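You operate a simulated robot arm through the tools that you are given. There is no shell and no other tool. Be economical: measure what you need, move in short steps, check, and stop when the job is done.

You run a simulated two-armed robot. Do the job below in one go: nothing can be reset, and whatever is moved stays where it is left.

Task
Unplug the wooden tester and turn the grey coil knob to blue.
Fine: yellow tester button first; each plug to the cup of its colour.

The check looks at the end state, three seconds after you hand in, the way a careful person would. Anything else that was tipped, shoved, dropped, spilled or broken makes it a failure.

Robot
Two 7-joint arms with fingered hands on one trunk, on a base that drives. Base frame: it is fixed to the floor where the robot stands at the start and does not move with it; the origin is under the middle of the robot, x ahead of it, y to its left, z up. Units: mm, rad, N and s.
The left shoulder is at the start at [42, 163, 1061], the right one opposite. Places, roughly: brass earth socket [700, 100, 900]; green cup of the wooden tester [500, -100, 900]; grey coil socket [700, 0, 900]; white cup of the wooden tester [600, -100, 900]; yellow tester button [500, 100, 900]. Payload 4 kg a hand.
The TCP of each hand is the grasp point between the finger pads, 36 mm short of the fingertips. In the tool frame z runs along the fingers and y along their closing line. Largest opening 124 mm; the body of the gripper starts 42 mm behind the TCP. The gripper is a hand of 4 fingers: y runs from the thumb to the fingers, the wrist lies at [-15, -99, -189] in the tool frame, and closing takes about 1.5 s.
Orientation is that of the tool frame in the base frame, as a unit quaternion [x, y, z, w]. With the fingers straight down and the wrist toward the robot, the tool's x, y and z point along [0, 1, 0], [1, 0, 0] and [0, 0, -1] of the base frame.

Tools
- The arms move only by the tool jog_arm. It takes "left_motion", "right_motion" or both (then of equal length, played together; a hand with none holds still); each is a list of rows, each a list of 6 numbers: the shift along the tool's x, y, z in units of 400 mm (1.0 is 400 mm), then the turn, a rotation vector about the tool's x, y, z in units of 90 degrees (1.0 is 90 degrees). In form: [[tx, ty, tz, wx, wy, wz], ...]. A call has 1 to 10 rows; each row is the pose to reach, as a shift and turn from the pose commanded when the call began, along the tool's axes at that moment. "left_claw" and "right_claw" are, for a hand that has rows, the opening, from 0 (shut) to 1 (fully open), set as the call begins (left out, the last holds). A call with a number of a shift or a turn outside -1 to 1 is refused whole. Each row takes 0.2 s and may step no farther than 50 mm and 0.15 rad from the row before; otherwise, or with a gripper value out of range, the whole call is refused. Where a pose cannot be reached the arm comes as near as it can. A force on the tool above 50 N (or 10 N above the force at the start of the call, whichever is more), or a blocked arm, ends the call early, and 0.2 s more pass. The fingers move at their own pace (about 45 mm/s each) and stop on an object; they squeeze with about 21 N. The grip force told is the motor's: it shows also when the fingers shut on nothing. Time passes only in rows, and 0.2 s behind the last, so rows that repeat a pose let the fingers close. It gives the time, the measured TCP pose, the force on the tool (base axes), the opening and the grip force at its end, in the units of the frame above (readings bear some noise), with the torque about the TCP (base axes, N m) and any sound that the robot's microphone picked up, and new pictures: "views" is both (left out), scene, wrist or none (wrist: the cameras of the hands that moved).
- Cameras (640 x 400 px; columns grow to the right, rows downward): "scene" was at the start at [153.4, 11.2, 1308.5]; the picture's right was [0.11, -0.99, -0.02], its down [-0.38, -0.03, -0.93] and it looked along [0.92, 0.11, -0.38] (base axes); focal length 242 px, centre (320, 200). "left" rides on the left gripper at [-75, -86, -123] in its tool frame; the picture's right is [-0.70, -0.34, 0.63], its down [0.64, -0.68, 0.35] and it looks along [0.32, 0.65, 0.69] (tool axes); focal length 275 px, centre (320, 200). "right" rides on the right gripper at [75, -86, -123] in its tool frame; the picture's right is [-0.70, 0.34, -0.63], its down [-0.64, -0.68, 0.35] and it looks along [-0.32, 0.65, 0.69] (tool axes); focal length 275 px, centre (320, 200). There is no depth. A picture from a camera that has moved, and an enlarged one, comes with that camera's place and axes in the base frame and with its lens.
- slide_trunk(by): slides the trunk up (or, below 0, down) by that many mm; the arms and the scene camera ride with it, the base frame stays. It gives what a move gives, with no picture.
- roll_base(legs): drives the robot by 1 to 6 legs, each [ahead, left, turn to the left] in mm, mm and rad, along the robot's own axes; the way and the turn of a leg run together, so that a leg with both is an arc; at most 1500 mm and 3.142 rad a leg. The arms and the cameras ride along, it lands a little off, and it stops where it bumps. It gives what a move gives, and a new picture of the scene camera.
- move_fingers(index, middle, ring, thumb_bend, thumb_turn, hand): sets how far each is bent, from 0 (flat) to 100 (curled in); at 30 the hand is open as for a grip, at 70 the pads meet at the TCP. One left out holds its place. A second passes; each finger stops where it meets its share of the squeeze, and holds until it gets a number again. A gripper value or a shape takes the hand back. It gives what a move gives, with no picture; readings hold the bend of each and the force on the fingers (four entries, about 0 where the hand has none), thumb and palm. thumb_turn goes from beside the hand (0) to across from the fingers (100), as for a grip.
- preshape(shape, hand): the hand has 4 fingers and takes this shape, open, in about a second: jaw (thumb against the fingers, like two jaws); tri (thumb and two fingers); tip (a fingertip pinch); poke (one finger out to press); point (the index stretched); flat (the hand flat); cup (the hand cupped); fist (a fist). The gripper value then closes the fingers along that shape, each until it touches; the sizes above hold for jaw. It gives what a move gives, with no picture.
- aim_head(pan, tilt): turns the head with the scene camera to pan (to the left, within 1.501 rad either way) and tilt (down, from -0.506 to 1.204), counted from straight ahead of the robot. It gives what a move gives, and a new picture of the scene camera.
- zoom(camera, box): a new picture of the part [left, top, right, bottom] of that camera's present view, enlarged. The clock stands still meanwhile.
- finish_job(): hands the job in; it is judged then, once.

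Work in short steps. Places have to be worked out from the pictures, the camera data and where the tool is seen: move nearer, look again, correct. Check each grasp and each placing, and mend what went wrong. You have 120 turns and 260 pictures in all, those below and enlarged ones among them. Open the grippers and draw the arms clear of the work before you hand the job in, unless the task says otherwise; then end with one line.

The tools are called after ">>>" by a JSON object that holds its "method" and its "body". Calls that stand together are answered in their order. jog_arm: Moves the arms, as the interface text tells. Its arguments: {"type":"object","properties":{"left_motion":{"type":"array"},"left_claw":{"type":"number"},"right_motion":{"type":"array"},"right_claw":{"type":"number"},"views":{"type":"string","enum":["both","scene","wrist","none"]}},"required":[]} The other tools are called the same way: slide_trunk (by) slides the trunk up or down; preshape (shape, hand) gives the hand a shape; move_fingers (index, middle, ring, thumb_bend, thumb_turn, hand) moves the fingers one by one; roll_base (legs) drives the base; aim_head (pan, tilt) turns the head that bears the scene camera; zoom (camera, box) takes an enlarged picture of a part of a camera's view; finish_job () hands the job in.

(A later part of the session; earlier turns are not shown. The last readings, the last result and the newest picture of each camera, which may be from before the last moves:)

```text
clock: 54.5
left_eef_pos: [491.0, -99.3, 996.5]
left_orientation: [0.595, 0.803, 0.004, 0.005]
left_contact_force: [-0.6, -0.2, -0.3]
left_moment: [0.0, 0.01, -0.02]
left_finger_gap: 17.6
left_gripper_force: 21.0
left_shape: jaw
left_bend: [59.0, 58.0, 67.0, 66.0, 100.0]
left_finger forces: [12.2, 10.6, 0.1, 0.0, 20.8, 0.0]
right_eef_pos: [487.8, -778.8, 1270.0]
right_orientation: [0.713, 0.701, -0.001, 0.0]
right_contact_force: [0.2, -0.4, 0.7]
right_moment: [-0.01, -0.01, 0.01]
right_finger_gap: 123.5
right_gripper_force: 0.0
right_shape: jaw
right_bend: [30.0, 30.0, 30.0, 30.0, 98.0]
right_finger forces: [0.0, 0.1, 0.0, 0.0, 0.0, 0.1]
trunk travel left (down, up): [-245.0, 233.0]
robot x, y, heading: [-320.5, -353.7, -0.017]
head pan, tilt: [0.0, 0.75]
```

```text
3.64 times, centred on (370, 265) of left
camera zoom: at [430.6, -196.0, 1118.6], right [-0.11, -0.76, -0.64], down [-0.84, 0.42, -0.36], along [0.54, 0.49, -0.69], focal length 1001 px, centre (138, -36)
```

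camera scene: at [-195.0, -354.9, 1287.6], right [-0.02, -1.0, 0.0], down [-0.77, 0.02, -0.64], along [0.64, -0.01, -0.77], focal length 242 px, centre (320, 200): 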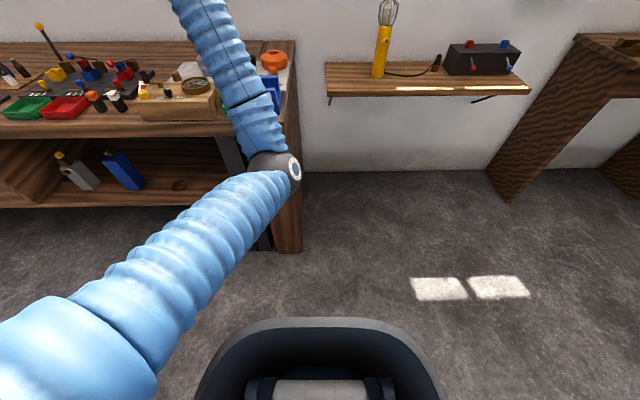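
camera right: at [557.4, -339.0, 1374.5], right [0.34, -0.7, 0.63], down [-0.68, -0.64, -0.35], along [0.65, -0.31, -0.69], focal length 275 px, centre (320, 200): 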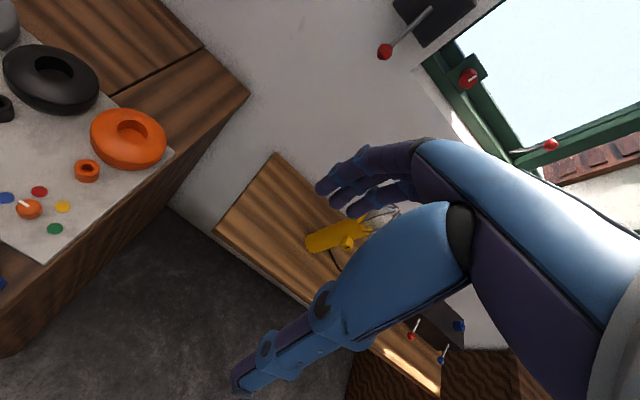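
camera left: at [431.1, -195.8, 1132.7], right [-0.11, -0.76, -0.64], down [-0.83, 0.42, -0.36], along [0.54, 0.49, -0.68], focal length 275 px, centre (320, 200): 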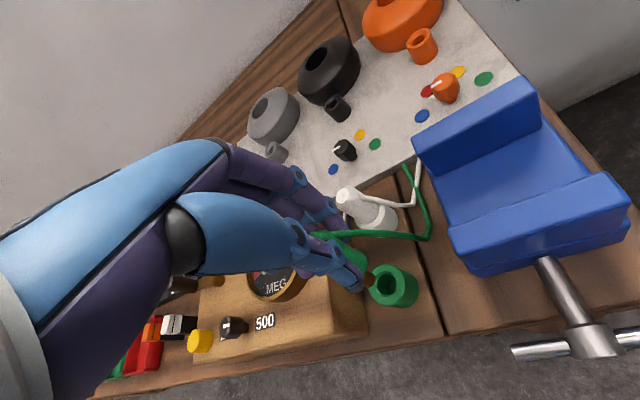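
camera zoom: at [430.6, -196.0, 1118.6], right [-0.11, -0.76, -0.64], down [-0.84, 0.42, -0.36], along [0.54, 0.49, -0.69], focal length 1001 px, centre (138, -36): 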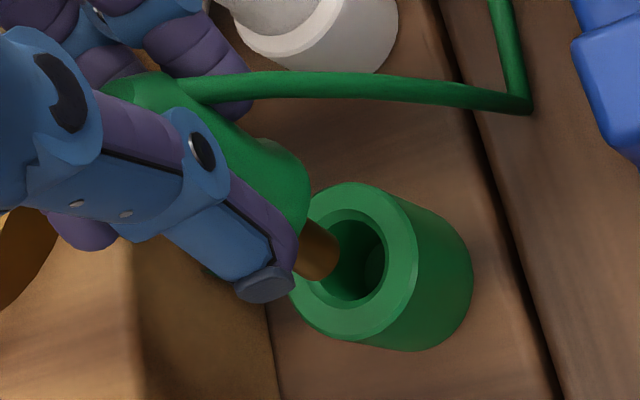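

By projection the pin would land ~2 mm off center; I'll correct by (+1.5,+1.5) and lower 26 mm.

>>> {"method": "jog_arm", "body": {"left_motion": [[0.0025, 0.0047, 0.02, 0, 0, 0], [0.0025, 0.0047, 0.045, 0, 0, 0], [0.0025, 0.0047, 0.065, 0, 0, 0]], "views": "none"}}

>>> {"method": "zoom", "body": {"camera": "left", "box": [300, 210, 440, 320]}}

```text
clock: 55.3
left_eef_pos: [493.2, -98.5, 970.0]
left_orientation: [0.595, 0.803, 0.002, 0.005]
left_contact_force: [0.4, -0.7, -0.9]
left_moment: [0.01, 0.03, -0.03]
left_finger_gap: 17.7
left_gripper_force: 21.1
left_shape: jaw
left_bend: [59.0, 58.0, 67.0, 66.0, 100.0]
left_finger forces: [12.3, 10.7, 0.1, 0.1, 20.8, 0.0]
right_eef_pos: [486.9, -778.1, 1270.4]
right_orientation: [0.714, 0.701, -0.001, -0.001]
right_contact_force: [-1.0, 0.4, -0.6]
right_moment: [-0.02, 0.04, 0.0]
right_finger_gap: 123.5
right_gripper_force: 0.0
right_shape: jaw
right_bend: [30.0, 30.0, 30.0, 30.0, 98.0]
right_finger forces: [0.1, 0.0, 0.0, 0.0, 0.0, 0.0]
trunk travel left (down, up): [-245.0, 233.0]
robot x, y, heading: [-322.2, -352.9, -0.017]
head pan, tilt: [0.0, 0.75]
```

```text
3.64 times, centred on (370, 265) of left
camera zoom: at [432.7, -194.4, 1091.8], right [-0.11, -0.76, -0.64], down [-0.84, 0.42, -0.36], along [0.54, 0.49, -0.69], focal length 1001 px, centre (138, -36)
```

zoom: 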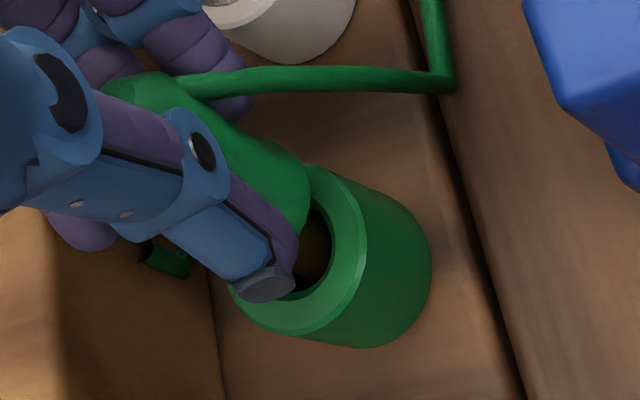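

The pin is in the hole with no contact. I'll lower 14 mm more, then release by half opening.

>>> {"method": "jog_arm", "body": {"left_motion": [[0, 0, 0.015, 0, 0, 0], [0, 0, 0.025, 0, 0, 0], [0, 0, 0.035, 0, 0, 0]], "views": "none"}}

>>> {"method": "zoom", "body": {"camera": "left", "box": [300, 210, 440, 320]}}

```text
clock: 56.1
left_eef_pos: [492.7, -99.3, 961.2]
left_orientation: [0.595, 0.803, 0.006, 0.006]
left_contact_force: [2.2, -1.2, 21.1]
left_moment: [0.18, -0.33, -0.03]
left_finger_gap: 17.6
left_gripper_force: 20.7
left_shape: jaw
left_bend: [59.0, 58.0, 67.0, 66.0, 100.0]
left_finger forces: [11.8, 12.1, 0.0, 0.0, 27.3, 0.0]
right_eef_pos: [484.5, -780.3, 1273.0]
right_orientation: [0.714, 0.701, -0.001, 0.0]
right_contact_force: [-0.4, -0.6, 0.4]
right_moment: [-0.03, -0.02, -0.01]
right_finger_gap: 123.9
right_gripper_force: 0.0
right_shape: jaw
right_bend: [30.0, 30.0, 30.0, 30.0, 98.0]
right_finger forces: [0.1, 0.1, 0.1, 0.0, 0.0, 0.0]
trunk travel left (down, up): [-245.0, 233.0]
robot x, y, heading: [-322.9, -349.5, -0.019]
head pan, tilt: [0.0, 0.75]
```

```text
3.64 times, centred on (370, 265) of left
camera zoom: at [431.2, -195.7, 1082.1], right [-0.11, -0.76, -0.64], down [-0.83, 0.42, -0.36], along [0.54, 0.49, -0.68], focal length 1001 px, centre (138, -36)
```

zoom: 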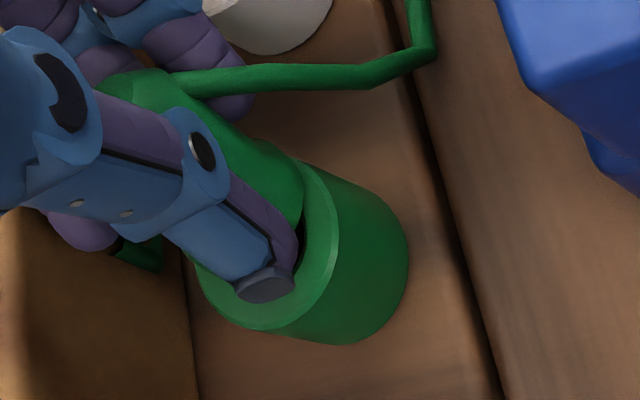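

There's 21 N contact; the cap is likely catching the rim, with the crescent gap showing on the right side. I'll lift 6 mm, shift ~1.5 mm toward the gap and retry gently.

>>> {"method": "jog_arm", "body": {"left_motion": [[0, 0, -0.022, 0, 0, 0], [-0.003, -0.003, -0.022, 0, 0, 0], [-0.003, -0.003, -0.01, 0, 0, 0], [-0.003, -0.003, 0.0, 0, 0, 0]], "views": "none"}}

>>> {"method": "zoom", "body": {"camera": "left", "box": [300, 210, 440, 320]}}

```text
clock: 57.1
left_eef_pos: [492.3, -99.9, 960.6]
left_orientation: [0.596, 0.803, 0.007, 0.007]
left_contact_force: [3.6, -0.8, 23.8]
left_moment: [0.21, -0.5, -0.01]
left_finger_gap: 17.9
left_gripper_force: 21.4
left_shape: jaw
left_bend: [59.0, 57.0, 67.0, 66.0, 100.0]
left_finger forces: [12.6, 12.7, 0.0, 0.0, 26.3, 0.0]
right_eef_pos: [486.1, -779.6, 1272.1]
right_orientation: [0.713, 0.701, 0.0, 0.0]
right_contact_force: [0.3, 0.3, 0.3]
right_moment: [-0.02, 0.0, 0.04]
right_finger_gap: 123.7
right_gripper_force: 0.0
right_shape: jaw
right_bend: [30.0, 30.0, 30.0, 30.0, 98.0]
right_finger forces: [0.0, 0.1, 0.1, 0.0, 0.0, 0.1]
trunk travel left (down, up): [-245.0, 233.0]
robot x, y, heading: [-321.2, -351.5, -0.02]
head pan, tilt: [0.0, 0.75]
```

```text
3.64 times, centred on (370, 265) of left
camera zoom: at [430.1, -197.3, 1081.7], right [-0.11, -0.76, -0.64], down [-0.83, 0.42, -0.36], along [0.54, 0.49, -0.68], focal length 1001 px, centre (138, -36)
```

zoom: 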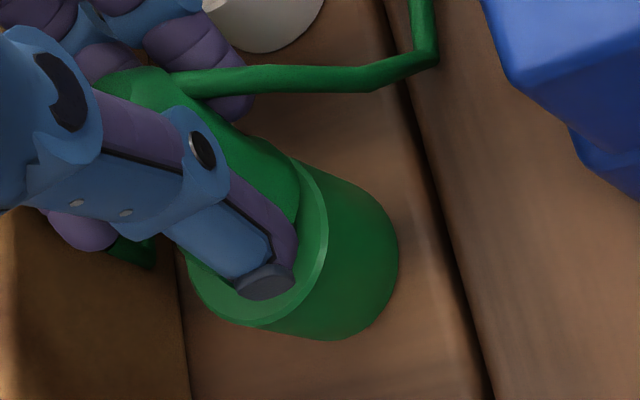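

The white cap also rests on its cup's rim when seated, so this contact is the cap sitting on the rim. I'll unload 4 mm and release with a partial opening.

>>> {"method": "jog_arm", "body": {"left_motion": [[0, 0, -0.01, 0, 0, 0], [0, 0, -0.01, 0, 0, 0], [0, 0, -0.01, 0, 0, 0], [0, 0, -0.01, 0, 0, 0], [0, 0, -0.01, 0, 0, 0]], "left_claw": 0.45, "views": "none"}}

>>> {"method": "zoom", "body": {"camera": "left", "box": [240, 170, 460, 330]}}

```text
clock: 58.3
left_eef_pos: [491.5, -99.4, 960.3]
left_orientation: [0.596, 0.803, 0.003, 0.005]
left_contact_force: [0.9, -0.2, -0.1]
left_moment: [0.05, 0.04, 0.0]
left_finger_gap: 55.6
left_gripper_force: 0.0
left_shape: jaw
left_bend: [44.0, 48.0, 46.0, 57.0, 100.0]
left_finger forces: [0.1, 0.0, 0.1, 0.0, 0.0, 0.0]
right_eef_pos: [487.1, -778.2, 1270.3]
right_orientation: [0.714, 0.7, -0.002, 0.0]
right_contact_force: [-0.2, -1.1, -0.6]
right_moment: [0.0, 0.0, 0.03]
right_finger_gap: 123.8
right_gripper_force: 0.0
right_shape: jaw
right_bend: [30.0, 30.0, 30.0, 30.0, 98.0]
right_finger forces: [0.1, 0.1, 0.0, 0.0, 0.0, 0.0]
trunk travel left (down, up): [-245.0, 233.0]
robot x, y, heading: [-321.8, -351.1, -0.025]
head pan, tilt: [0.0, 0.75]
```

```text
2.50 times, centred on (350, 250) of left
camera zoom: at [432.1, -196.3, 1082.2], right [-0.11, -0.76, -0.64], down [-0.84, 0.42, -0.36], along [0.54, 0.49, -0.69], focal length 688 px, centre (245, 75)
```

zoom: 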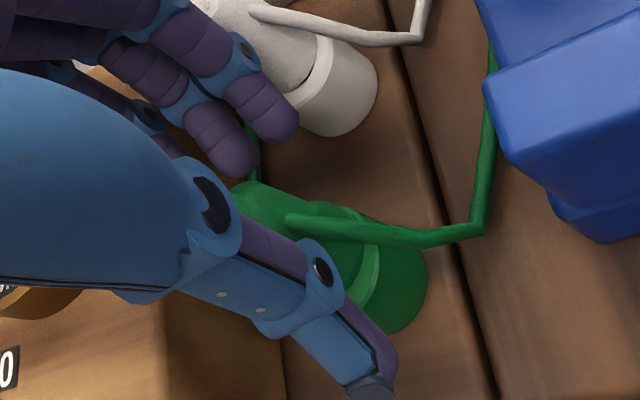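

The plug dropped into the cup. Rising straight up.

>>> {"method": "jog_arm", "body": {"left_motion": [[0, 0, -0.03, 0, 0, 0], [0, 0, -0.09, 0, 0, 0], [0, 0, -0.18, 0, 0, 0], [0, 0, -0.27, 0, 0, 0], [0, 0, -0.37, 0, 0, 0]], "views": "wrist"}}

>>> {"method": "zoom", "body": {"camera": "left", "box": [300, 160, 540, 340]}}

```text
clock: 59.5
left_eef_pos: [490.1, -99.9, 1108.0]
left_orientation: [0.596, 0.803, 0.003, 0.006]
left_contact_force: [0.8, 0.5, 0.4]
left_moment: [0.0, 0.01, 0.0]
left_finger_gap: 55.6
left_gripper_force: 0.0
left_shape: jaw
left_bend: [44.0, 48.0, 46.0, 57.0, 100.0]
left_finger forces: [0.0, 0.0, 0.1, 0.0, 0.0, 0.1]
right_eef_pos: [486.5, -780.8, 1271.9]
right_orientation: [0.714, 0.701, -0.001, 0.0]
right_contact_force: [-0.5, -0.8, 0.3]
right_moment: [-0.01, 0.01, 0.05]
right_finger_gap: 123.6
right_gripper_force: 0.1
right_shape: jaw
right_bend: [30.0, 30.0, 30.0, 30.0, 98.0]
right_finger forces: [0.0, 0.0, 0.1, 0.1, 0.1, 0.1]
trunk travel left (down, up): [-245.0, 233.0]
robot x, y, heading: [-323.9, -353.3, -0.023]
head pan, tilt: [0.0, 0.75]
camera left: at [429.4, -196.7, 1231.2], right [-0.11, -0.76, -0.64], down [-0.83, 0.42, -0.36], along [0.54, 0.49, -0.68], focal length 275 px, centre (320, 200)
```

left: 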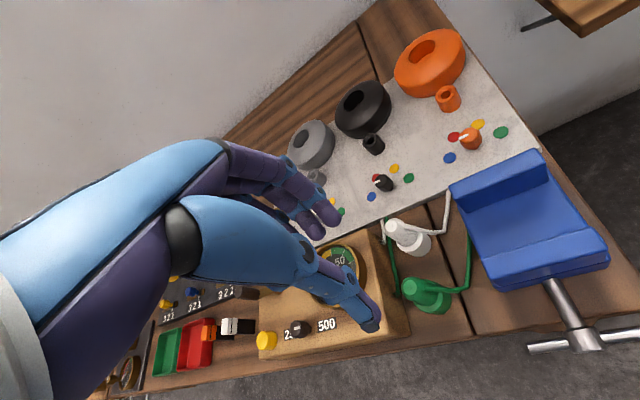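

```text
2.22 times, centred on (420, 250) of left
camera zoom: at [429.4, -196.7, 1231.2], right [-0.11, -0.76, -0.64], down [-0.83, 0.42, -0.36], along [0.54, 0.49, -0.68], focal length 612 px, centre (98, 89)
```

zoom: 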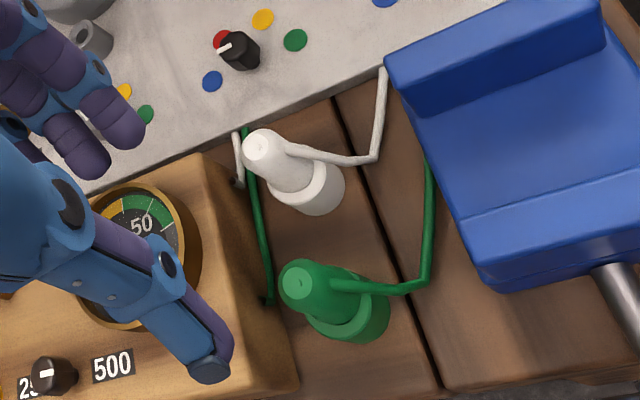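

Both plugs stand in their cups. Before continuing, I'll look to the right to see what the base bumped into earlier.

>>> {"method": "aim_head", "body": {"pan": -1.45, "tilt": 0.8}}

```text
clock: 61.1
left_eef_pos: [491.0, -98.0, 1107.2]
left_orientation: [0.596, 0.803, 0.004, 0.005]
left_contact_force: [-0.3, -0.6, -0.4]
left_moment: [0.01, -0.01, -0.02]
left_finger_gap: 55.6
left_gripper_force: 0.0
left_shape: jaw
left_bend: [44.0, 48.0, 46.0, 57.0, 100.0]
left_finger forces: [0.0, 0.1, 0.1, 0.0, 0.0, 0.0]
right_eef_pos: [487.6, -779.1, 1270.1]
right_orientation: [0.714, 0.701, -0.002, 0.0]
right_contact_force: [-0.1, 0.1, 0.3]
right_moment: [0.03, 0.03, 0.01]
right_finger_gap: 123.8
right_gripper_force: 0.2
right_shape: jaw
right_bend: [30.0, 30.0, 30.0, 30.0, 98.0]
right_finger forces: [0.0, 0.1, 0.1, 0.0, 0.1, 0.0]
trunk travel left (down, up): [-245.0, 233.0]
robot x, y, heading: [-321.1, -352.3, -0.02]
head pan, tilt: [-1.45, 0.799]
camera scene: at [-269.2, -432.6, 1293.1], right [-0.99, -0.1, 0.13], down [-0.16, 0.72, -0.68], along [-0.02, -0.69, -0.72], focal length 242 px, centre (320, 200)
```

scene: 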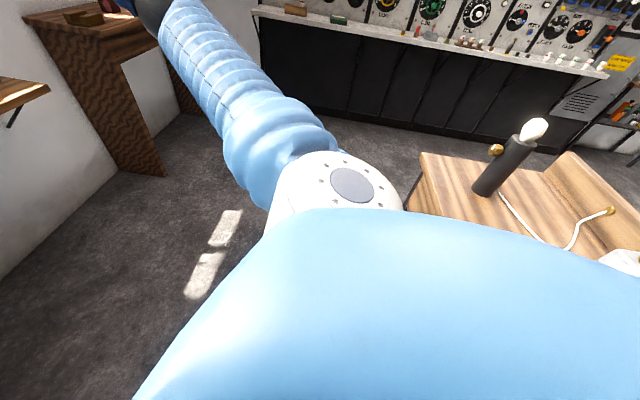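

It only nudged a heavy desk; things on it stand. Now I'll drive forward-left so the knob comes into reach, the hand staying high.

>>> {"method": "roll_base", "body": {"legs": [[125, 100, 0.02]]}}

>>> {"method": "aim_head", "body": {"pan": 0.3, "tilt": 0.6}}

>>> {"method": "zoom", "body": {"camera": "left", "box": [0, 0, 640, 400]}}

```text
clock: 62.5
left_eef_pos: [613.1, 18.6, 1106.3]
left_orientation: [0.587, 0.809, 0.003, 0.005]
left_contact_force: [-0.2, -0.2, -0.2]
left_moment: [-0.04, 0.03, 0.07]
left_finger_gap: 55.7
left_gripper_force: 0.1
left_shape: jaw
left_bend: [44.0, 48.0, 46.0, 57.0, 100.0]
left_finger forces: [0.0, 0.0, 0.1, 0.0, 0.1, 0.0]
right_eef_pos: [623.8, -661.1, 1270.9]
right_orientation: [0.706, 0.708, -0.002, -0.001]
right_contact_force: [0.1, 0.4, 0.0]
right_moment: [-0.02, 0.01, -0.02]
right_finger_gap: 123.8
right_gripper_force: 0.0
right_shape: jaw
right_bend: [30.0, 30.0, 30.0, 30.0, 98.0]
right_finger forces: [0.1, 0.0, 0.0, 0.0, 0.0, 0.0]
trunk travel left (down, up): [-245.0, 233.0]
robot x, y, heading: [-193.6, -253.8, -0.003]
head pan, tilt: [-1.45, 0.799]
camera scene: at [-140.0, -331.1, 1293.1], right [-0.98, -0.12, 0.13], down [-0.18, 0.71, -0.68], along [-0.01, -0.69, -0.72], focal length 242 px, centre (320, 200)
```

scene: 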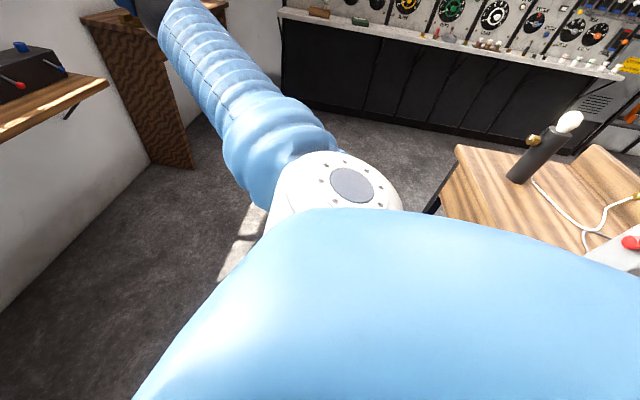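

```text
clock: 64.3
left_eef_pos: [612.0, 17.6, 1106.3]
left_orientation: [0.587, 0.81, 0.003, 0.005]
left_contact_force: [-0.4, 0.4, -0.1]
left_moment: [0.02, 0.03, -0.03]
left_finger_gap: 55.4
left_gripper_force: 0.1
left_shape: jaw
left_bend: [44.0, 48.0, 46.0, 57.0, 100.0]
left_finger forces: [0.0, 0.1, 0.0, 0.0, 0.0, 0.0]
right_eef_pos: [622.7, -662.4, 1271.4]
right_orientation: [0.707, 0.707, 0.0, -0.001]
right_contact_force: [0.0, -0.3, -0.8]
right_moment: [-0.01, 0.01, 0.0]
right_finger_gap: 124.0
right_gripper_force: 0.1
right_shape: jaw
right_bend: [30.0, 30.0, 30.0, 30.0, 98.0]
right_finger forces: [0.0, 0.0, 0.0, 0.0, 0.1, 0.1]
trunk travel left (down, up): [-245.0, 233.0]
robot x, y, heading: [-195.1, -254.3, -0.003]
head pan, tilt: [0.3, 0.6]
camera scene: at [-65.1, -226.2, 1300.1], right [0.29, -0.96, -0.04], down [-0.64, -0.17, -0.75], along [0.71, 0.24, -0.66], focal length 242 px, centre (320, 200)
```

scene: 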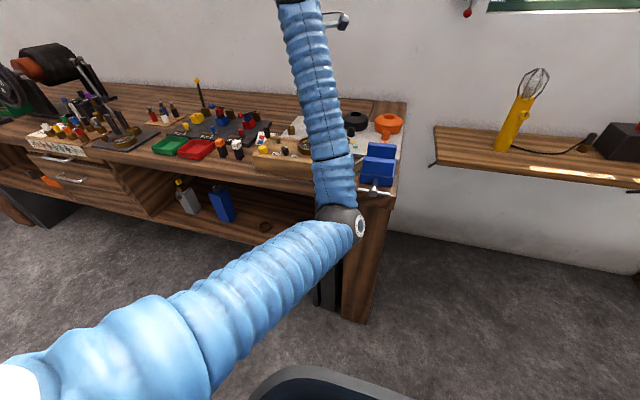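

```text
1.00 times, centred on (320, 200) of left (not enlarged: the box is as wide or as high as the picture)
camera zoom: at [553.3, -80.5, 1229.5], right [-0.1, -0.77, -0.64], down [-0.84, 0.4, -0.36], along [0.53, 0.5, -0.69], focal length 275 px, centre (320, 200)
```

zoom: 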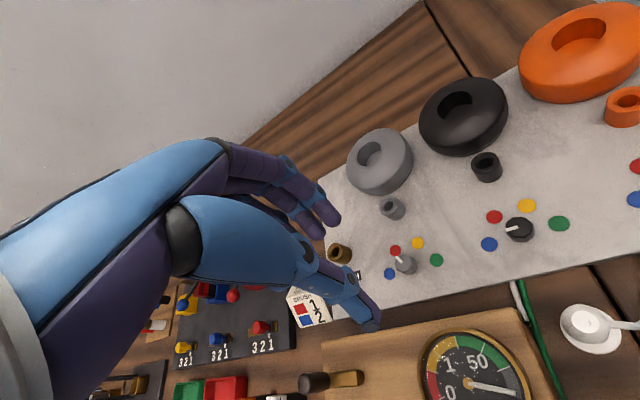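

The knob is visible with its pointer at red. I'll move above it with the tool yawed about -18°, leaving room to turn 60° counter-clockwise.

>>> {"method": "jog_arm", "body": {"left_motion": [[0.002, 0.022, 0.03, 0, 0, 0.08], [0.004, 0.044, 0.08, 0, 0, 0.16], [0.006, 0.067, 0.13, 0, 0, 0.24], [0.008, 0.09, 0.18, 0, 0, 0.32], [0.0085, 0.111, 0.22, 0, 0, 0.4], [0.0085, 0.111, 0.24, 0, 0, 0.4]], "left_claw": 0.45}}

>>> {"method": "zoom", "body": {"camera": "left", "box": [280, 180, 480, 320]}}

```text
clock: 65.7
left_eef_pos: [654.8, 33.9, 1010.5]
left_orientation: [0.809, 0.587, 0.005, 0.003]
left_contact_force: [-0.4, -0.7, 0.7]
left_moment: [0.0, 0.0, 0.02]
left_finger_gap: 55.5
left_gripper_force: 0.1
left_shape: jaw
left_bend: [44.0, 48.0, 46.0, 57.0, 100.0]
left_finger forces: [0.0, 0.1, 0.0, 0.0, 0.0, 0.1]
right_eef_pos: [622.7, -662.5, 1269.5]
right_orientation: [0.706, 0.708, -0.003, 0.001]
right_contact_force: [0.4, -0.2, 0.6]
right_moment: [-0.03, 0.01, -0.02]
right_finger_gap: 123.7
right_gripper_force: 0.1
right_shape: jaw
right_bend: [30.0, 30.0, 30.0, 30.0, 98.0]
right_finger forces: [0.0, 0.0, 0.0, 0.0, 0.0, 0.0]
trunk travel left (down, up): [-245.0, 233.0]
robot x, y, heading: [-198.1, -256.6, 0.001]
head pan, tilt: [0.3, 0.6]
camera scene: at [-65.1, -226.3, 1300.1], right [0.29, -0.96, -0.04], down [-0.64, -0.17, -0.75], along [0.71, 0.24, -0.66], focal length 242 px, centre (320, 200)
camera left: at [549.0, -11.2, 1132.9], right [-0.53, -0.56, -0.64], down [-0.45, 0.82, -0.35], along [0.72, 0.1, -0.68], focal length 275 px, centre (320, 200)
```

scene: 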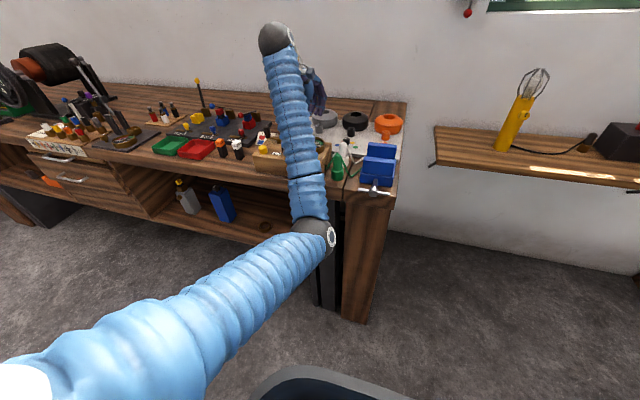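
left: 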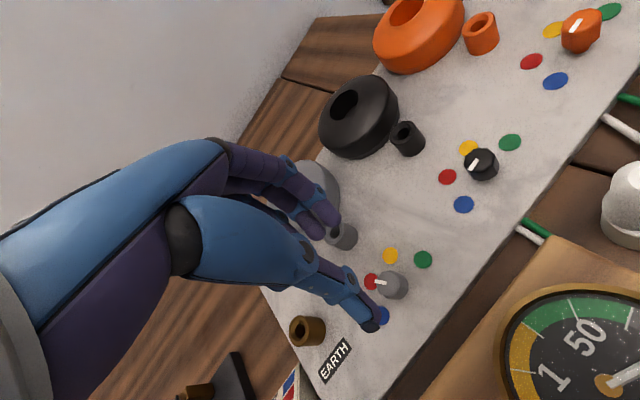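

```text
2.86 times, centred on (380, 250) of left
camera zoom: at [549.0, -11.2, 1132.9], right [-0.53, -0.56, -0.64], down [-0.45, 0.82, -0.35], along [0.72, 0.1, -0.68], focal length 786 px, centre (149, 57)
```

zoom: 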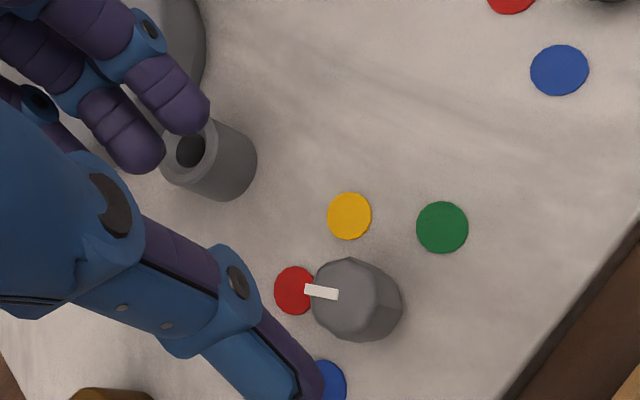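

Knob center ≈ (653,36), pointer about 30° (red); blue lies at 90° (due left). I'll lower around the knob to TCP z≈940.

>>> {"method": "jog_arm", "body": {"left_motion": [[0.003, -0.006, 0.06, 0, 0, 0], [0.003, -0.006, 0.12, 0, 0, 0], [0.003, -0.006, 0.176, 0, 0, 0]], "views": "none"}}

>>> {"method": "zoom", "body": {"camera": "left", "box": [240, 160, 480, 340]}}

```text
clock: 66.5
left_eef_pos: [643.1, 31.8, 962.1]
left_orientation: [0.808, 0.588, 0.016, 0.008]
left_contact_force: [-0.1, -0.4, -0.1]
left_moment: [-0.03, 0.0, -0.01]
left_finger_gap: 55.6
left_gripper_force: 0.0
left_shape: jaw
left_bend: [44.0, 48.0, 46.0, 57.0, 100.0]
left_finger forces: [0.0, 0.1, 0.0, 0.1, 0.0, 0.0]
right_eef_pos: [608.7, -666.6, 1280.8]
right_orientation: [0.706, 0.709, 0.005, 0.003]
right_contact_force: [0.3, -1.1, -0.2]
right_moment: [-0.02, -0.01, 0.01]
right_finger_gap: 123.9
right_gripper_force: 0.0
right_shape: jaw
right_bend: [30.0, 30.0, 30.0, 30.0, 98.0]
right_finger forces: [0.1, 0.1, 0.0, 0.0, 0.0, 0.0]
trunk travel left (down, up): [-245.0, 233.0]
robot x, y, heading: [-196.9, -253.0, -0.0]
head pan, tilt: [0.3, 0.6]
```

```text
2.22 times, centred on (360, 250) of left
camera zoom: at [535.7, -12.9, 1081.4], right [-0.51, -0.56, -0.66], down [-0.44, 0.82, -0.36], along [0.74, 0.1, -0.67], focal length 612 px, centre (231, 89)
```

zoom: 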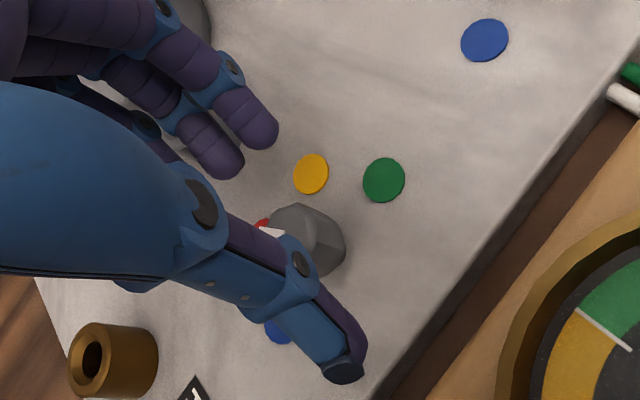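

The trunk tilted again (elbow against the bench). I'll back up, raise the trunk 140 mm, and come down again.

>>> {"method": "jog_arm", "body": {"left_motion": [[0, 0, -0.06, 0, 0, 0], [0, 0, -0.12, 0, 0, 0], [0, 0, -0.176, 0, 0, 0]], "views": "none"}}

>>> {"method": "slide_trunk", "body": {"by": 150}}

>>> {"method": "zoom", "body": {"camera": "scene", "box": [0, 0, 640, 400]}}

```text
clock: 67.3
left_eef_pos: [652.5, 36.9, 1010.9]
left_orientation: [0.809, 0.588, 0.005, 0.003]
left_contact_force: [-0.2, -0.4, -0.2]
left_moment: [0.01, 0.0, 0.05]
left_finger_gap: 55.7
left_gripper_force: 0.0
left_shape: jaw
left_bend: [44.0, 48.0, 46.0, 57.0, 100.0]
left_finger forces: [0.1, 0.0, 0.1, 0.0, 0.1, 0.0]
right_eef_pos: [621.9, -663.3, 1271.0]
right_orientation: [0.707, 0.707, -0.001, 0.001]
right_contact_force: [-0.5, -0.3, 0.1]
right_moment: [0.0, -0.01, 0.0]
right_finger_gap: 123.7
right_gripper_force: 0.0
right_shape: jaw
right_bend: [30.0, 30.0, 30.0, 30.0, 98.0]
right_finger forces: [0.1, 0.0, 0.1, 0.0, 0.1, 0.1]
trunk travel left (down, up): [-245.0, 233.0]
robot x, y, heading: [-192.9, -253.8, 0.003]
head pan, tilt: [0.3, 0.6]
```

```text
clock: 69.0
left_eef_pos: [653.1, 36.8, 1160.2]
left_orientation: [0.809, 0.588, 0.003, 0.003]
left_contact_force: [0.2, 0.9, -0.2]
left_moment: [0.01, -0.01, 0.0]
left_finger_gap: 55.7
left_gripper_force: 0.1
left_shape: jaw
left_bend: [44.0, 48.0, 46.0, 57.0, 100.0]
left_finger forces: [0.0, 0.0, 0.1, 0.0, 0.0, 0.0]
right_eef_pos: [622.2, -663.5, 1419.7]
right_orientation: [0.706, 0.708, -0.002, -0.001]
right_contact_force: [-0.6, 0.7, -0.1]
right_moment: [-0.01, 0.04, -0.05]
right_finger_gap: 123.9
right_gripper_force: 0.1
right_shape: jaw
right_bend: [30.0, 30.0, 30.0, 30.0, 98.0]
right_finger forces: [0.1, 0.1, 0.0, 0.0, 0.1, 0.1]
trunk travel left (down, up): [-395.0, 83.0]
robot x, y, heading: [-197.8, -253.8, 0.002]
head pan, tilt: [0.3, 0.6]
```

```text
1.00 times, centred on (320, 200) of scene (not enlarged: the box is as wide or as high as the picture)
camera zoom: at [-113.1, -226.0, 1465.2], right [0.3, -0.96, -0.01], down [-0.55, -0.17, -0.81], along [0.78, 0.24, -0.58], focal length 242 px, centre (320, 200)
```

zoom: 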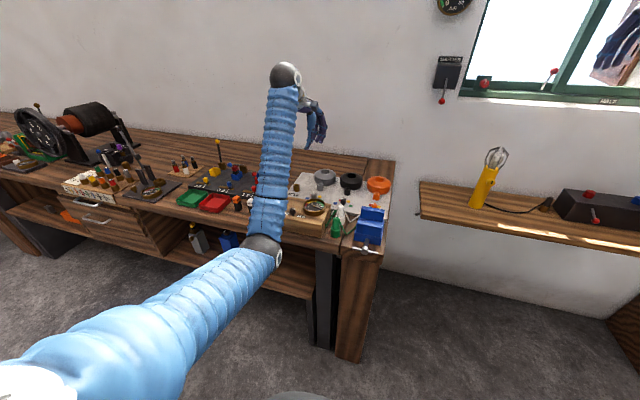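

Trunk raised; now down again in two stages.

>>> {"method": "jog_arm", "body": {"left_motion": [[0, 0, 0.1, 0, 0, 0], [0, 0, 0.2, 0, 0, 0], [0, 0, 0.3, 0, 0, 0], [0, 0, 0.4, 0, 0, 0], [0, 0, 0.45, 0, 0, 0]], "views": "none"}}

>>> {"method": "zoom", "body": {"camera": "left", "box": [240, 160, 480, 340]}}

>>> {"method": "zoom", "body": {"camera": "scene", "box": [160, 60, 400, 300]}}

```text
clock: 70.2
left_eef_pos: [653.7, 36.8, 981.5]
left_orientation: [0.808, 0.589, 0.005, 0.004]
left_contact_force: [-0.5, 0.7, 0.7]
left_moment: [0.01, -0.02, 0.0]
left_finger_gap: 55.7
left_gripper_force: 0.0
left_shape: jaw
left_bend: [44.0, 48.0, 46.0, 57.0, 100.0]
left_finger forces: [0.0, 0.0, 0.0, 0.0, 0.0, 0.1]
right_eef_pos: [622.8, -661.6, 1420.9]
right_orientation: [0.707, 0.707, -0.002, 0.0]
right_contact_force: [-0.3, -0.4, 0.7]
right_moment: [0.0, -0.01, 0.01]
right_finger_gap: 123.8
right_gripper_force: 0.3
right_shape: jaw
right_bend: [30.0, 30.0, 30.0, 30.0, 98.0]
right_finger forces: [0.0, 0.0, 0.0, 0.0, 0.0, 0.0]
trunk travel left (down, up): [-395.0, 83.0]
robot x, y, heading: [-193.4, -249.4, -0.001]
head pan, tilt: [0.3, 0.6]
```

```text
2.22 times, centred on (360, 250) of left
camera zoom: at [548.8, -8.6, 1103.4], right [-0.53, -0.56, -0.64], down [-0.45, 0.82, -0.35], along [0.72, 0.1, -0.68], focal length 612 px, centre (231, 89)
```

zoom: 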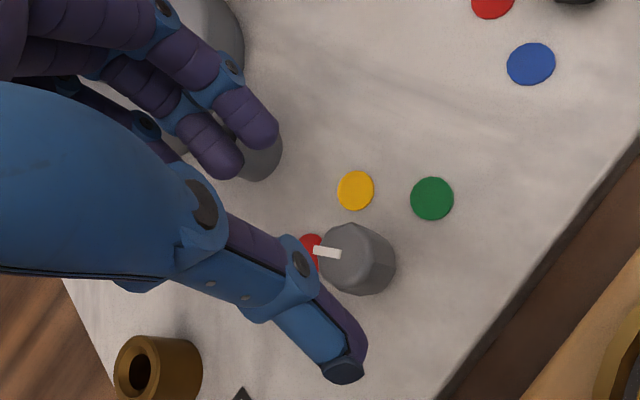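

```text
1.67 times, centred on (280, 180) of scene
camera zoom: at [-113.6, -226.1, 1465.4], right [0.3, -0.96, -0.01], down [-0.55, -0.17, -0.82], along [0.78, 0.24, -0.58], focal length 404 px, centre (387, 233)
```

zoom: 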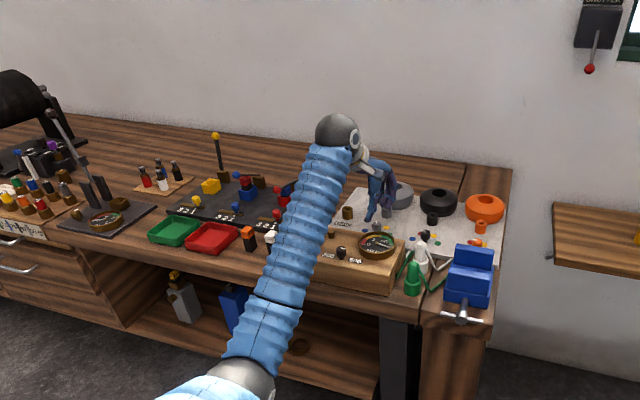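

Clear so far, and the knob lies between the fingers. Lowering to TCP z≈940.

>>> {"method": "jog_arm", "body": {"left_motion": [[-0.004, -0.004, 0.04, 0, 0, 0], [-0.004, -0.004, 0.08, 0, 0, 0], [-0.004, -0.004, 0.104, 0, 0, 0]], "views": "none"}}

>>> {"method": "zoom", "body": {"camera": "left", "box": [240, 160, 480, 340]}}

>>> {"method": "zoom", "body": {"camera": "scene", "box": [290, 110, 400, 220]}}

```text
clock: 71.0
left_eef_pos: [652.5, 35.7, 940.0]
left_orientation: [0.809, 0.588, 0.005, 0.003]
left_contact_force: [-0.7, 0.7, 0.2]
left_moment: [-0.03, 0.01, -0.01]
left_finger_gap: 55.4
left_gripper_force: 0.2
left_shape: jaw
left_bend: [44.0, 48.0, 46.0, 57.0, 100.0]
left_finger forces: [0.0, 0.0, 0.0, 0.0, 0.0, 0.1]
right_eef_pos: [622.2, -662.2, 1420.8]
right_orientation: [0.706, 0.708, -0.002, -0.001]
right_contact_force: [-0.3, -0.3, 0.8]
right_moment: [0.0, 0.01, 0.02]
right_finger_gap: 123.8
right_gripper_force: 0.0
right_shape: jaw
right_bend: [30.0, 30.0, 30.0, 30.0, 98.0]
right_finger forces: [0.0, 0.1, 0.0, 0.0, 0.1, 0.0]
trunk travel left (down, up): [-395.0, 83.0]
robot x, y, heading: [-194.9, -251.8, 0.003]
head pan, tilt: [0.3, 0.6]
```

```text
2.22 times, centred on (360, 250) of left
camera zoom: at [547.6, -9.4, 1061.5], right [-0.53, -0.56, -0.64], down [-0.45, 0.82, -0.35], along [0.72, 0.1, -0.68], focal length 612 px, centre (231, 89)
```

zoom: 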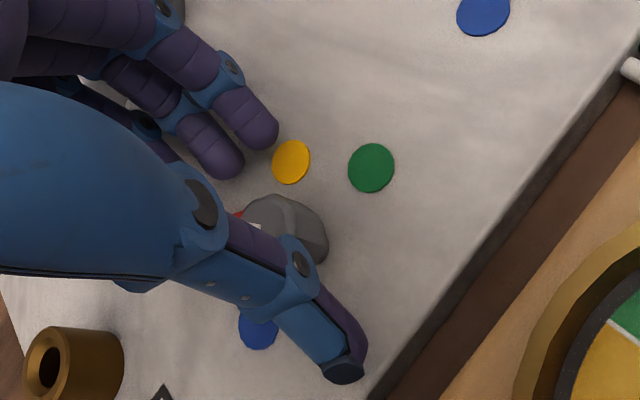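

```text
3.64 times, centred on (345, 165) of scene
camera zoom: at [-113.5, -225.9, 1465.3], right [0.3, -0.96, -0.01], down [-0.55, -0.17, -0.82], along [0.78, 0.24, -0.58], focal length 882 px, centre (229, 327)
```

zoom: 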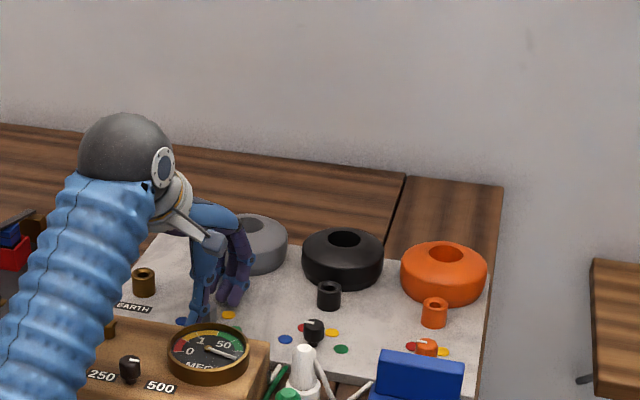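

The knob is ~3 mm off center; I'll shift, lower 3 mm, and close.

>>> {"method": "jog_arm", "body": {"left_motion": [[-0.007, -0.004, 0.008, 0, 0, 0], [-0.007, -0.004, 0.008, 0, 0, 0], [-0.007, -0.004, 0.008, 0, 0, 0], [-0.007, -0.004, 0.008, 0, 0, 0], [-0.007, -0.004, 0.008, 0, 0, 0], [-0.007, -0.004, 0.008, 0, 0, 0]], "left_claw": 0, "views": "none"}}

>>> {"method": "zoom", "body": {"camera": "left", "box": [240, 160, 480, 340]}}

```text
clock: 72.4
left_eef_pos: [650.5, 33.0, 938.4]
left_orientation: [0.808, 0.589, 0.005, 0.002]
left_contact_force: [-5.4, -0.6, 1.1]
left_moment: [-0.08, -0.15, 0.0]
left_finger_gap: 19.9
left_gripper_force: 21.2
left_shape: jaw
left_bend: [69.0, 65.0, 70.0, 63.0, 100.0]
left_finger forces: [10.1, 7.3, 0.0, 0.1, 20.0, 0.0]
right_eef_pos: [622.7, -663.6, 1419.6]
right_orientation: [0.707, 0.707, -0.001, 0.0]
right_contact_force: [0.0, -0.2, 0.2]
right_moment: [0.0, -0.04, 0.0]
right_finger_gap: 123.6
right_gripper_force: 0.1
right_shape: jaw
right_bend: [30.0, 30.0, 30.0, 30.0, 98.0]
right_finger forces: [0.1, 0.1, 0.0, 0.0, 0.1, 0.0]
trunk travel left (down, up): [-395.0, 83.0]
robot x, y, heading: [-194.3, -254.7, -0.0]
head pan, tilt: [0.3, 0.6]
```

```text
2.22 times, centred on (360, 250) of left
camera zoom: at [544.9, -11.8, 1059.1], right [-0.53, -0.56, -0.64], down [-0.45, 0.82, -0.35], along [0.72, 0.1, -0.68], focal length 612 px, centre (231, 89)
```

zoom: 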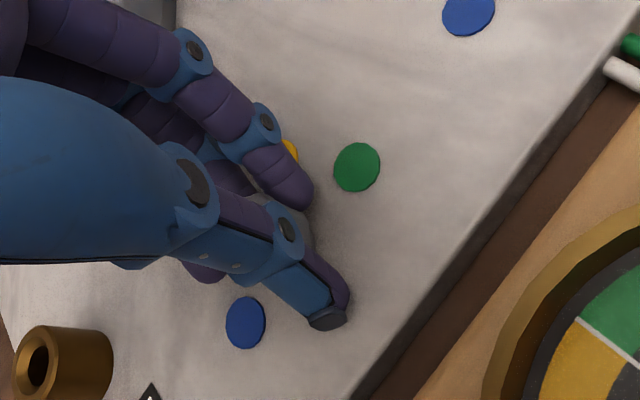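

The knob is gripped (20 mm). I'll turn counter-clockwise 30° first and check.

>>> {"method": "jog_arm", "body": {"left_motion": [[0, 0, 0, 0, 0, -0.08], [0, 0, 0, 0, 0, -0.16], [0, 0, 0, 0, 0, -0.25], [0, 0, 0, 0, 0, -0.333]], "views": "none"}}

>>> {"method": "zoom", "body": {"camera": "left", "box": [240, 160, 480, 340]}}

```text
clock: 73.4
left_eef_pos: [650.2, 33.5, 938.4]
left_orientation: [0.628, 0.778, 0.004, 0.004]
left_contact_force: [1.6, -4.3, 2.9]
left_moment: [-0.03, -0.34, -0.07]
left_finger_gap: 19.1
left_gripper_force: 20.3
left_shape: jaw
left_bend: [69.0, 65.0, 70.0, 63.0, 100.0]
left_finger forces: [12.4, 9.2, 0.1, 0.0, 18.6, 0.1]
right_eef_pos: [622.2, -664.1, 1420.1]
right_orientation: [0.706, 0.708, -0.001, -0.001]
right_contact_force: [-0.1, 0.1, 0.7]
right_moment: [0.04, -0.01, -0.01]
right_finger_gap: 123.6
right_gripper_force: 0.1
right_shape: jaw
right_bend: [30.0, 30.0, 30.0, 30.0, 98.0]
right_finger forces: [0.0, 0.0, 0.0, 0.1, 0.0, 0.0]
trunk travel left (down, up): [-395.0, 83.0]
robot x, y, heading: [-197.8, -253.9, -0.005]
head pan, tilt: [0.3, 0.6]
```

```text
2.22 times, centred on (360, 250) of left
camera zoom: at [582.0, -58.3, 1059.4], right [-0.17, -0.75, -0.64], down [-0.8, 0.49, -0.36], along [0.58, 0.45, -0.68], focal length 612 px, centre (231, 89)
```

zoom: 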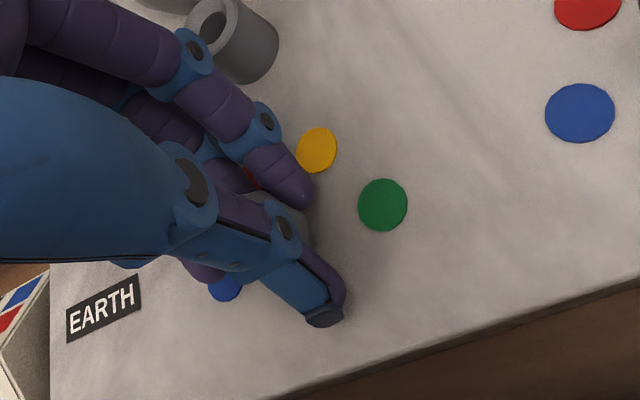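

Torque is small and it follows. Turning the remaining ~31°.

>>> {"method": "jog_arm", "body": {"left_motion": [[0, 0, 0, 0, 0, -0.08], [0, 0, 0, 0, 0, -0.16], [0, 0, 0, 0, 0, -0.25], [0, 0, 0, 0, 0, -0.34], [0, 0, 0, 0, 0, -0.34]], "views": "none"}}

>>> {"method": "zoom", "body": {"camera": "left", "box": [240, 160, 480, 340]}}

```text
clock: 74.6
left_eef_pos: [650.7, 33.3, 937.6]
left_orientation: [0.401, 0.916, 0.002, 0.005]
left_contact_force: [9.4, -4.6, 5.0]
left_moment: [0.12, -0.49, -0.04]
left_finger_gap: 18.0
left_gripper_force: 20.9
left_shape: jaw
left_bend: [68.0, 64.0, 70.0, 63.0, 100.0]
left_finger forces: [16.0, 9.3, 0.0, 0.0, 18.0, 0.1]
right_eef_pos: [623.4, -663.1, 1420.1]
right_orientation: [0.706, 0.708, -0.001, -0.001]
right_contact_force: [0.5, -0.4, 1.2]
right_moment: [0.0, 0.0, -0.03]
right_finger_gap: 123.6
right_gripper_force: 0.1
right_shape: jaw
right_bend: [30.0, 30.0, 30.0, 30.0, 98.0]
right_finger forces: [0.0, 0.1, 0.0, 0.0, 0.0, 0.0]
trunk travel left (down, up): [-395.0, 83.0]
robot x, y, heading: [-198.3, -253.4, 0.005]
head pan, tilt: [0.3, 0.6]
```

```text
2.22 times, centred on (360, 250) of left
camera zoom: at [638.2, -80.3, 1060.1], right [0.23, -0.74, -0.63], down [-0.93, 0.01, -0.36], along [0.27, 0.67, -0.69], focal length 612 px, centre (231, 89)
```

zoom: 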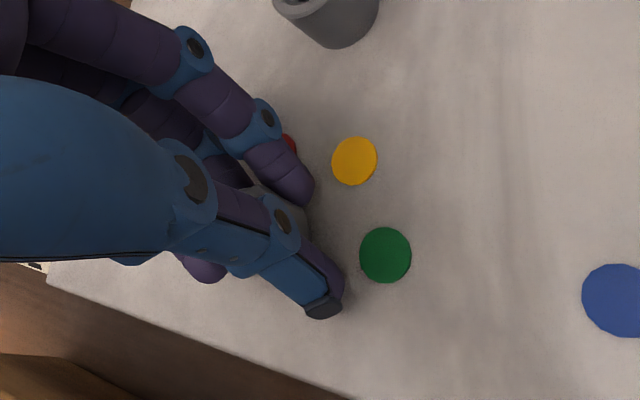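

Turned about 61°. I'll open the fingers and lift 60 mm to check the pointer.

>>> {"method": "jog_arm", "body": {"left_motion": [[0, 0, 0, 0, 0, 0], [0, 0, 0, 0, 0, 0], [0, 0, 0, 0, 0, 0], [0, 0, 0, 0, 0, 0], [0, 0, -0.05, 0, 0, 0], [0, 0, -0.11, 0, 0, 0], [0, 0, -0.18, 0, 0, 0]], "left_claw": 0.5, "views": "wrist"}}

>>> {"method": "zoom", "body": {"camera": "left", "box": [280, 180, 440, 300]}}

```text
clock: 76.2
left_eef_pos: [649.3, 32.9, 1009.4]
left_orientation: [0.401, 0.916, 0.003, 0.005]
left_contact_force: [0.2, -0.5, -0.5]
left_moment: [0.03, 0.01, 0.0]
left_finger_gap: 61.4
left_gripper_force: 0.1
left_shape: jaw
left_bend: [42.0, 46.0, 44.0, 56.0, 100.0]
left_finger forces: [0.0, 0.0, 0.0, 0.0, 0.0, 0.0]
right_eef_pos: [621.1, -663.8, 1420.4]
right_orientation: [0.707, 0.708, 0.0, -0.001]
right_contact_force: [0.0, 0.6, -0.3]
right_moment: [0.02, -0.02, -0.03]
right_finger_gap: 123.7
right_gripper_force: 0.0
right_shape: jaw
right_bend: [30.0, 30.0, 30.0, 30.0, 98.0]
right_finger forces: [0.0, 0.0, 0.1, 0.0, 0.0, 0.0]
trunk travel left (down, up): [-395.0, 83.0]
robot x, y, heading: [-196.0, -255.6, -0.004]
head pan, tilt: [0.3, 0.6]
camera left: at [637.1, -80.9, 1132.3], right [0.23, -0.74, -0.63], down [-0.93, 0.01, -0.36], along [0.27, 0.67, -0.69], focal length 275 px, centre (320, 200)
```

left: 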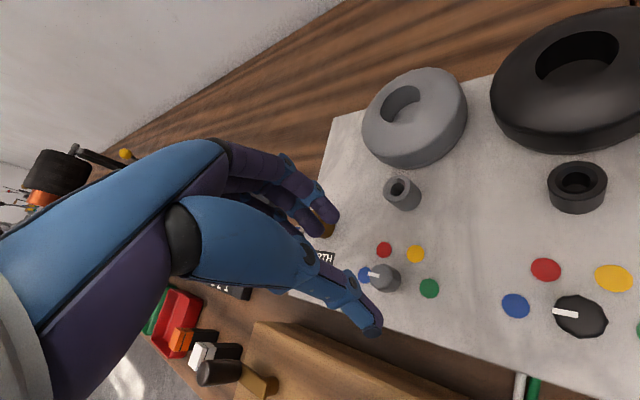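

```text
3.33 times, centred on (360, 240) of left
camera zoom: at [637.1, -80.9, 1132.3], right [0.23, -0.74, -0.63], down [-0.93, 0.01, -0.36], along [0.27, 0.67, -0.69], focal length 918 px, centre (187, 67)
```

zoom: 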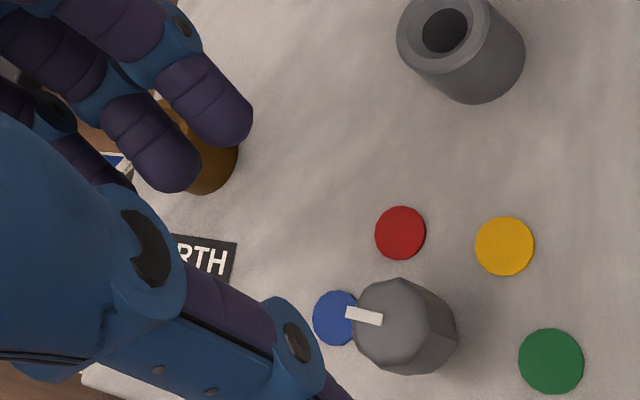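

The pointer is now at blue (about 92°, due left). I'll raise the hand clear and open it.

>>> {"method": "jog_arm", "body": {"left_motion": [[0, 0, -0.1, 0, 0, 0], [0, 0, -0.2, 0, 0, 0], [0, 0, -0.3, 0, 0, 0], [0, 0, -0.4, 0, 0, 0], [0, 0, -0.5, 0, 0, 0], [0.06, -0.06, -0.6, 0, 0, 0.05], [0.12, -0.12, -0.65, 0, 0, 0.1], [0.18, -0.18, -0.7, 0, 0, 0.15]], "left_claw": 1}}

>>> {"method": "zoom", "body": {"camera": "scene", "box": [140, 110, 420, 290]}}

```text
refused: row 6 steps farther than a row can; nothing moved
```

```text
2.22 times, centred on (280, 200) of scene
camera zoom: at [-113.7, -226.7, 1465.4], right [0.3, -0.96, -0.01], down [-0.55, -0.17, -0.82], along [0.78, 0.24, -0.58], focal length 539 px, centre (409, 200)
```

zoom: 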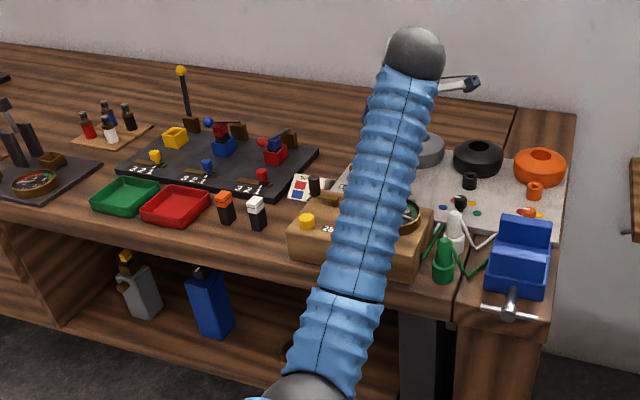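

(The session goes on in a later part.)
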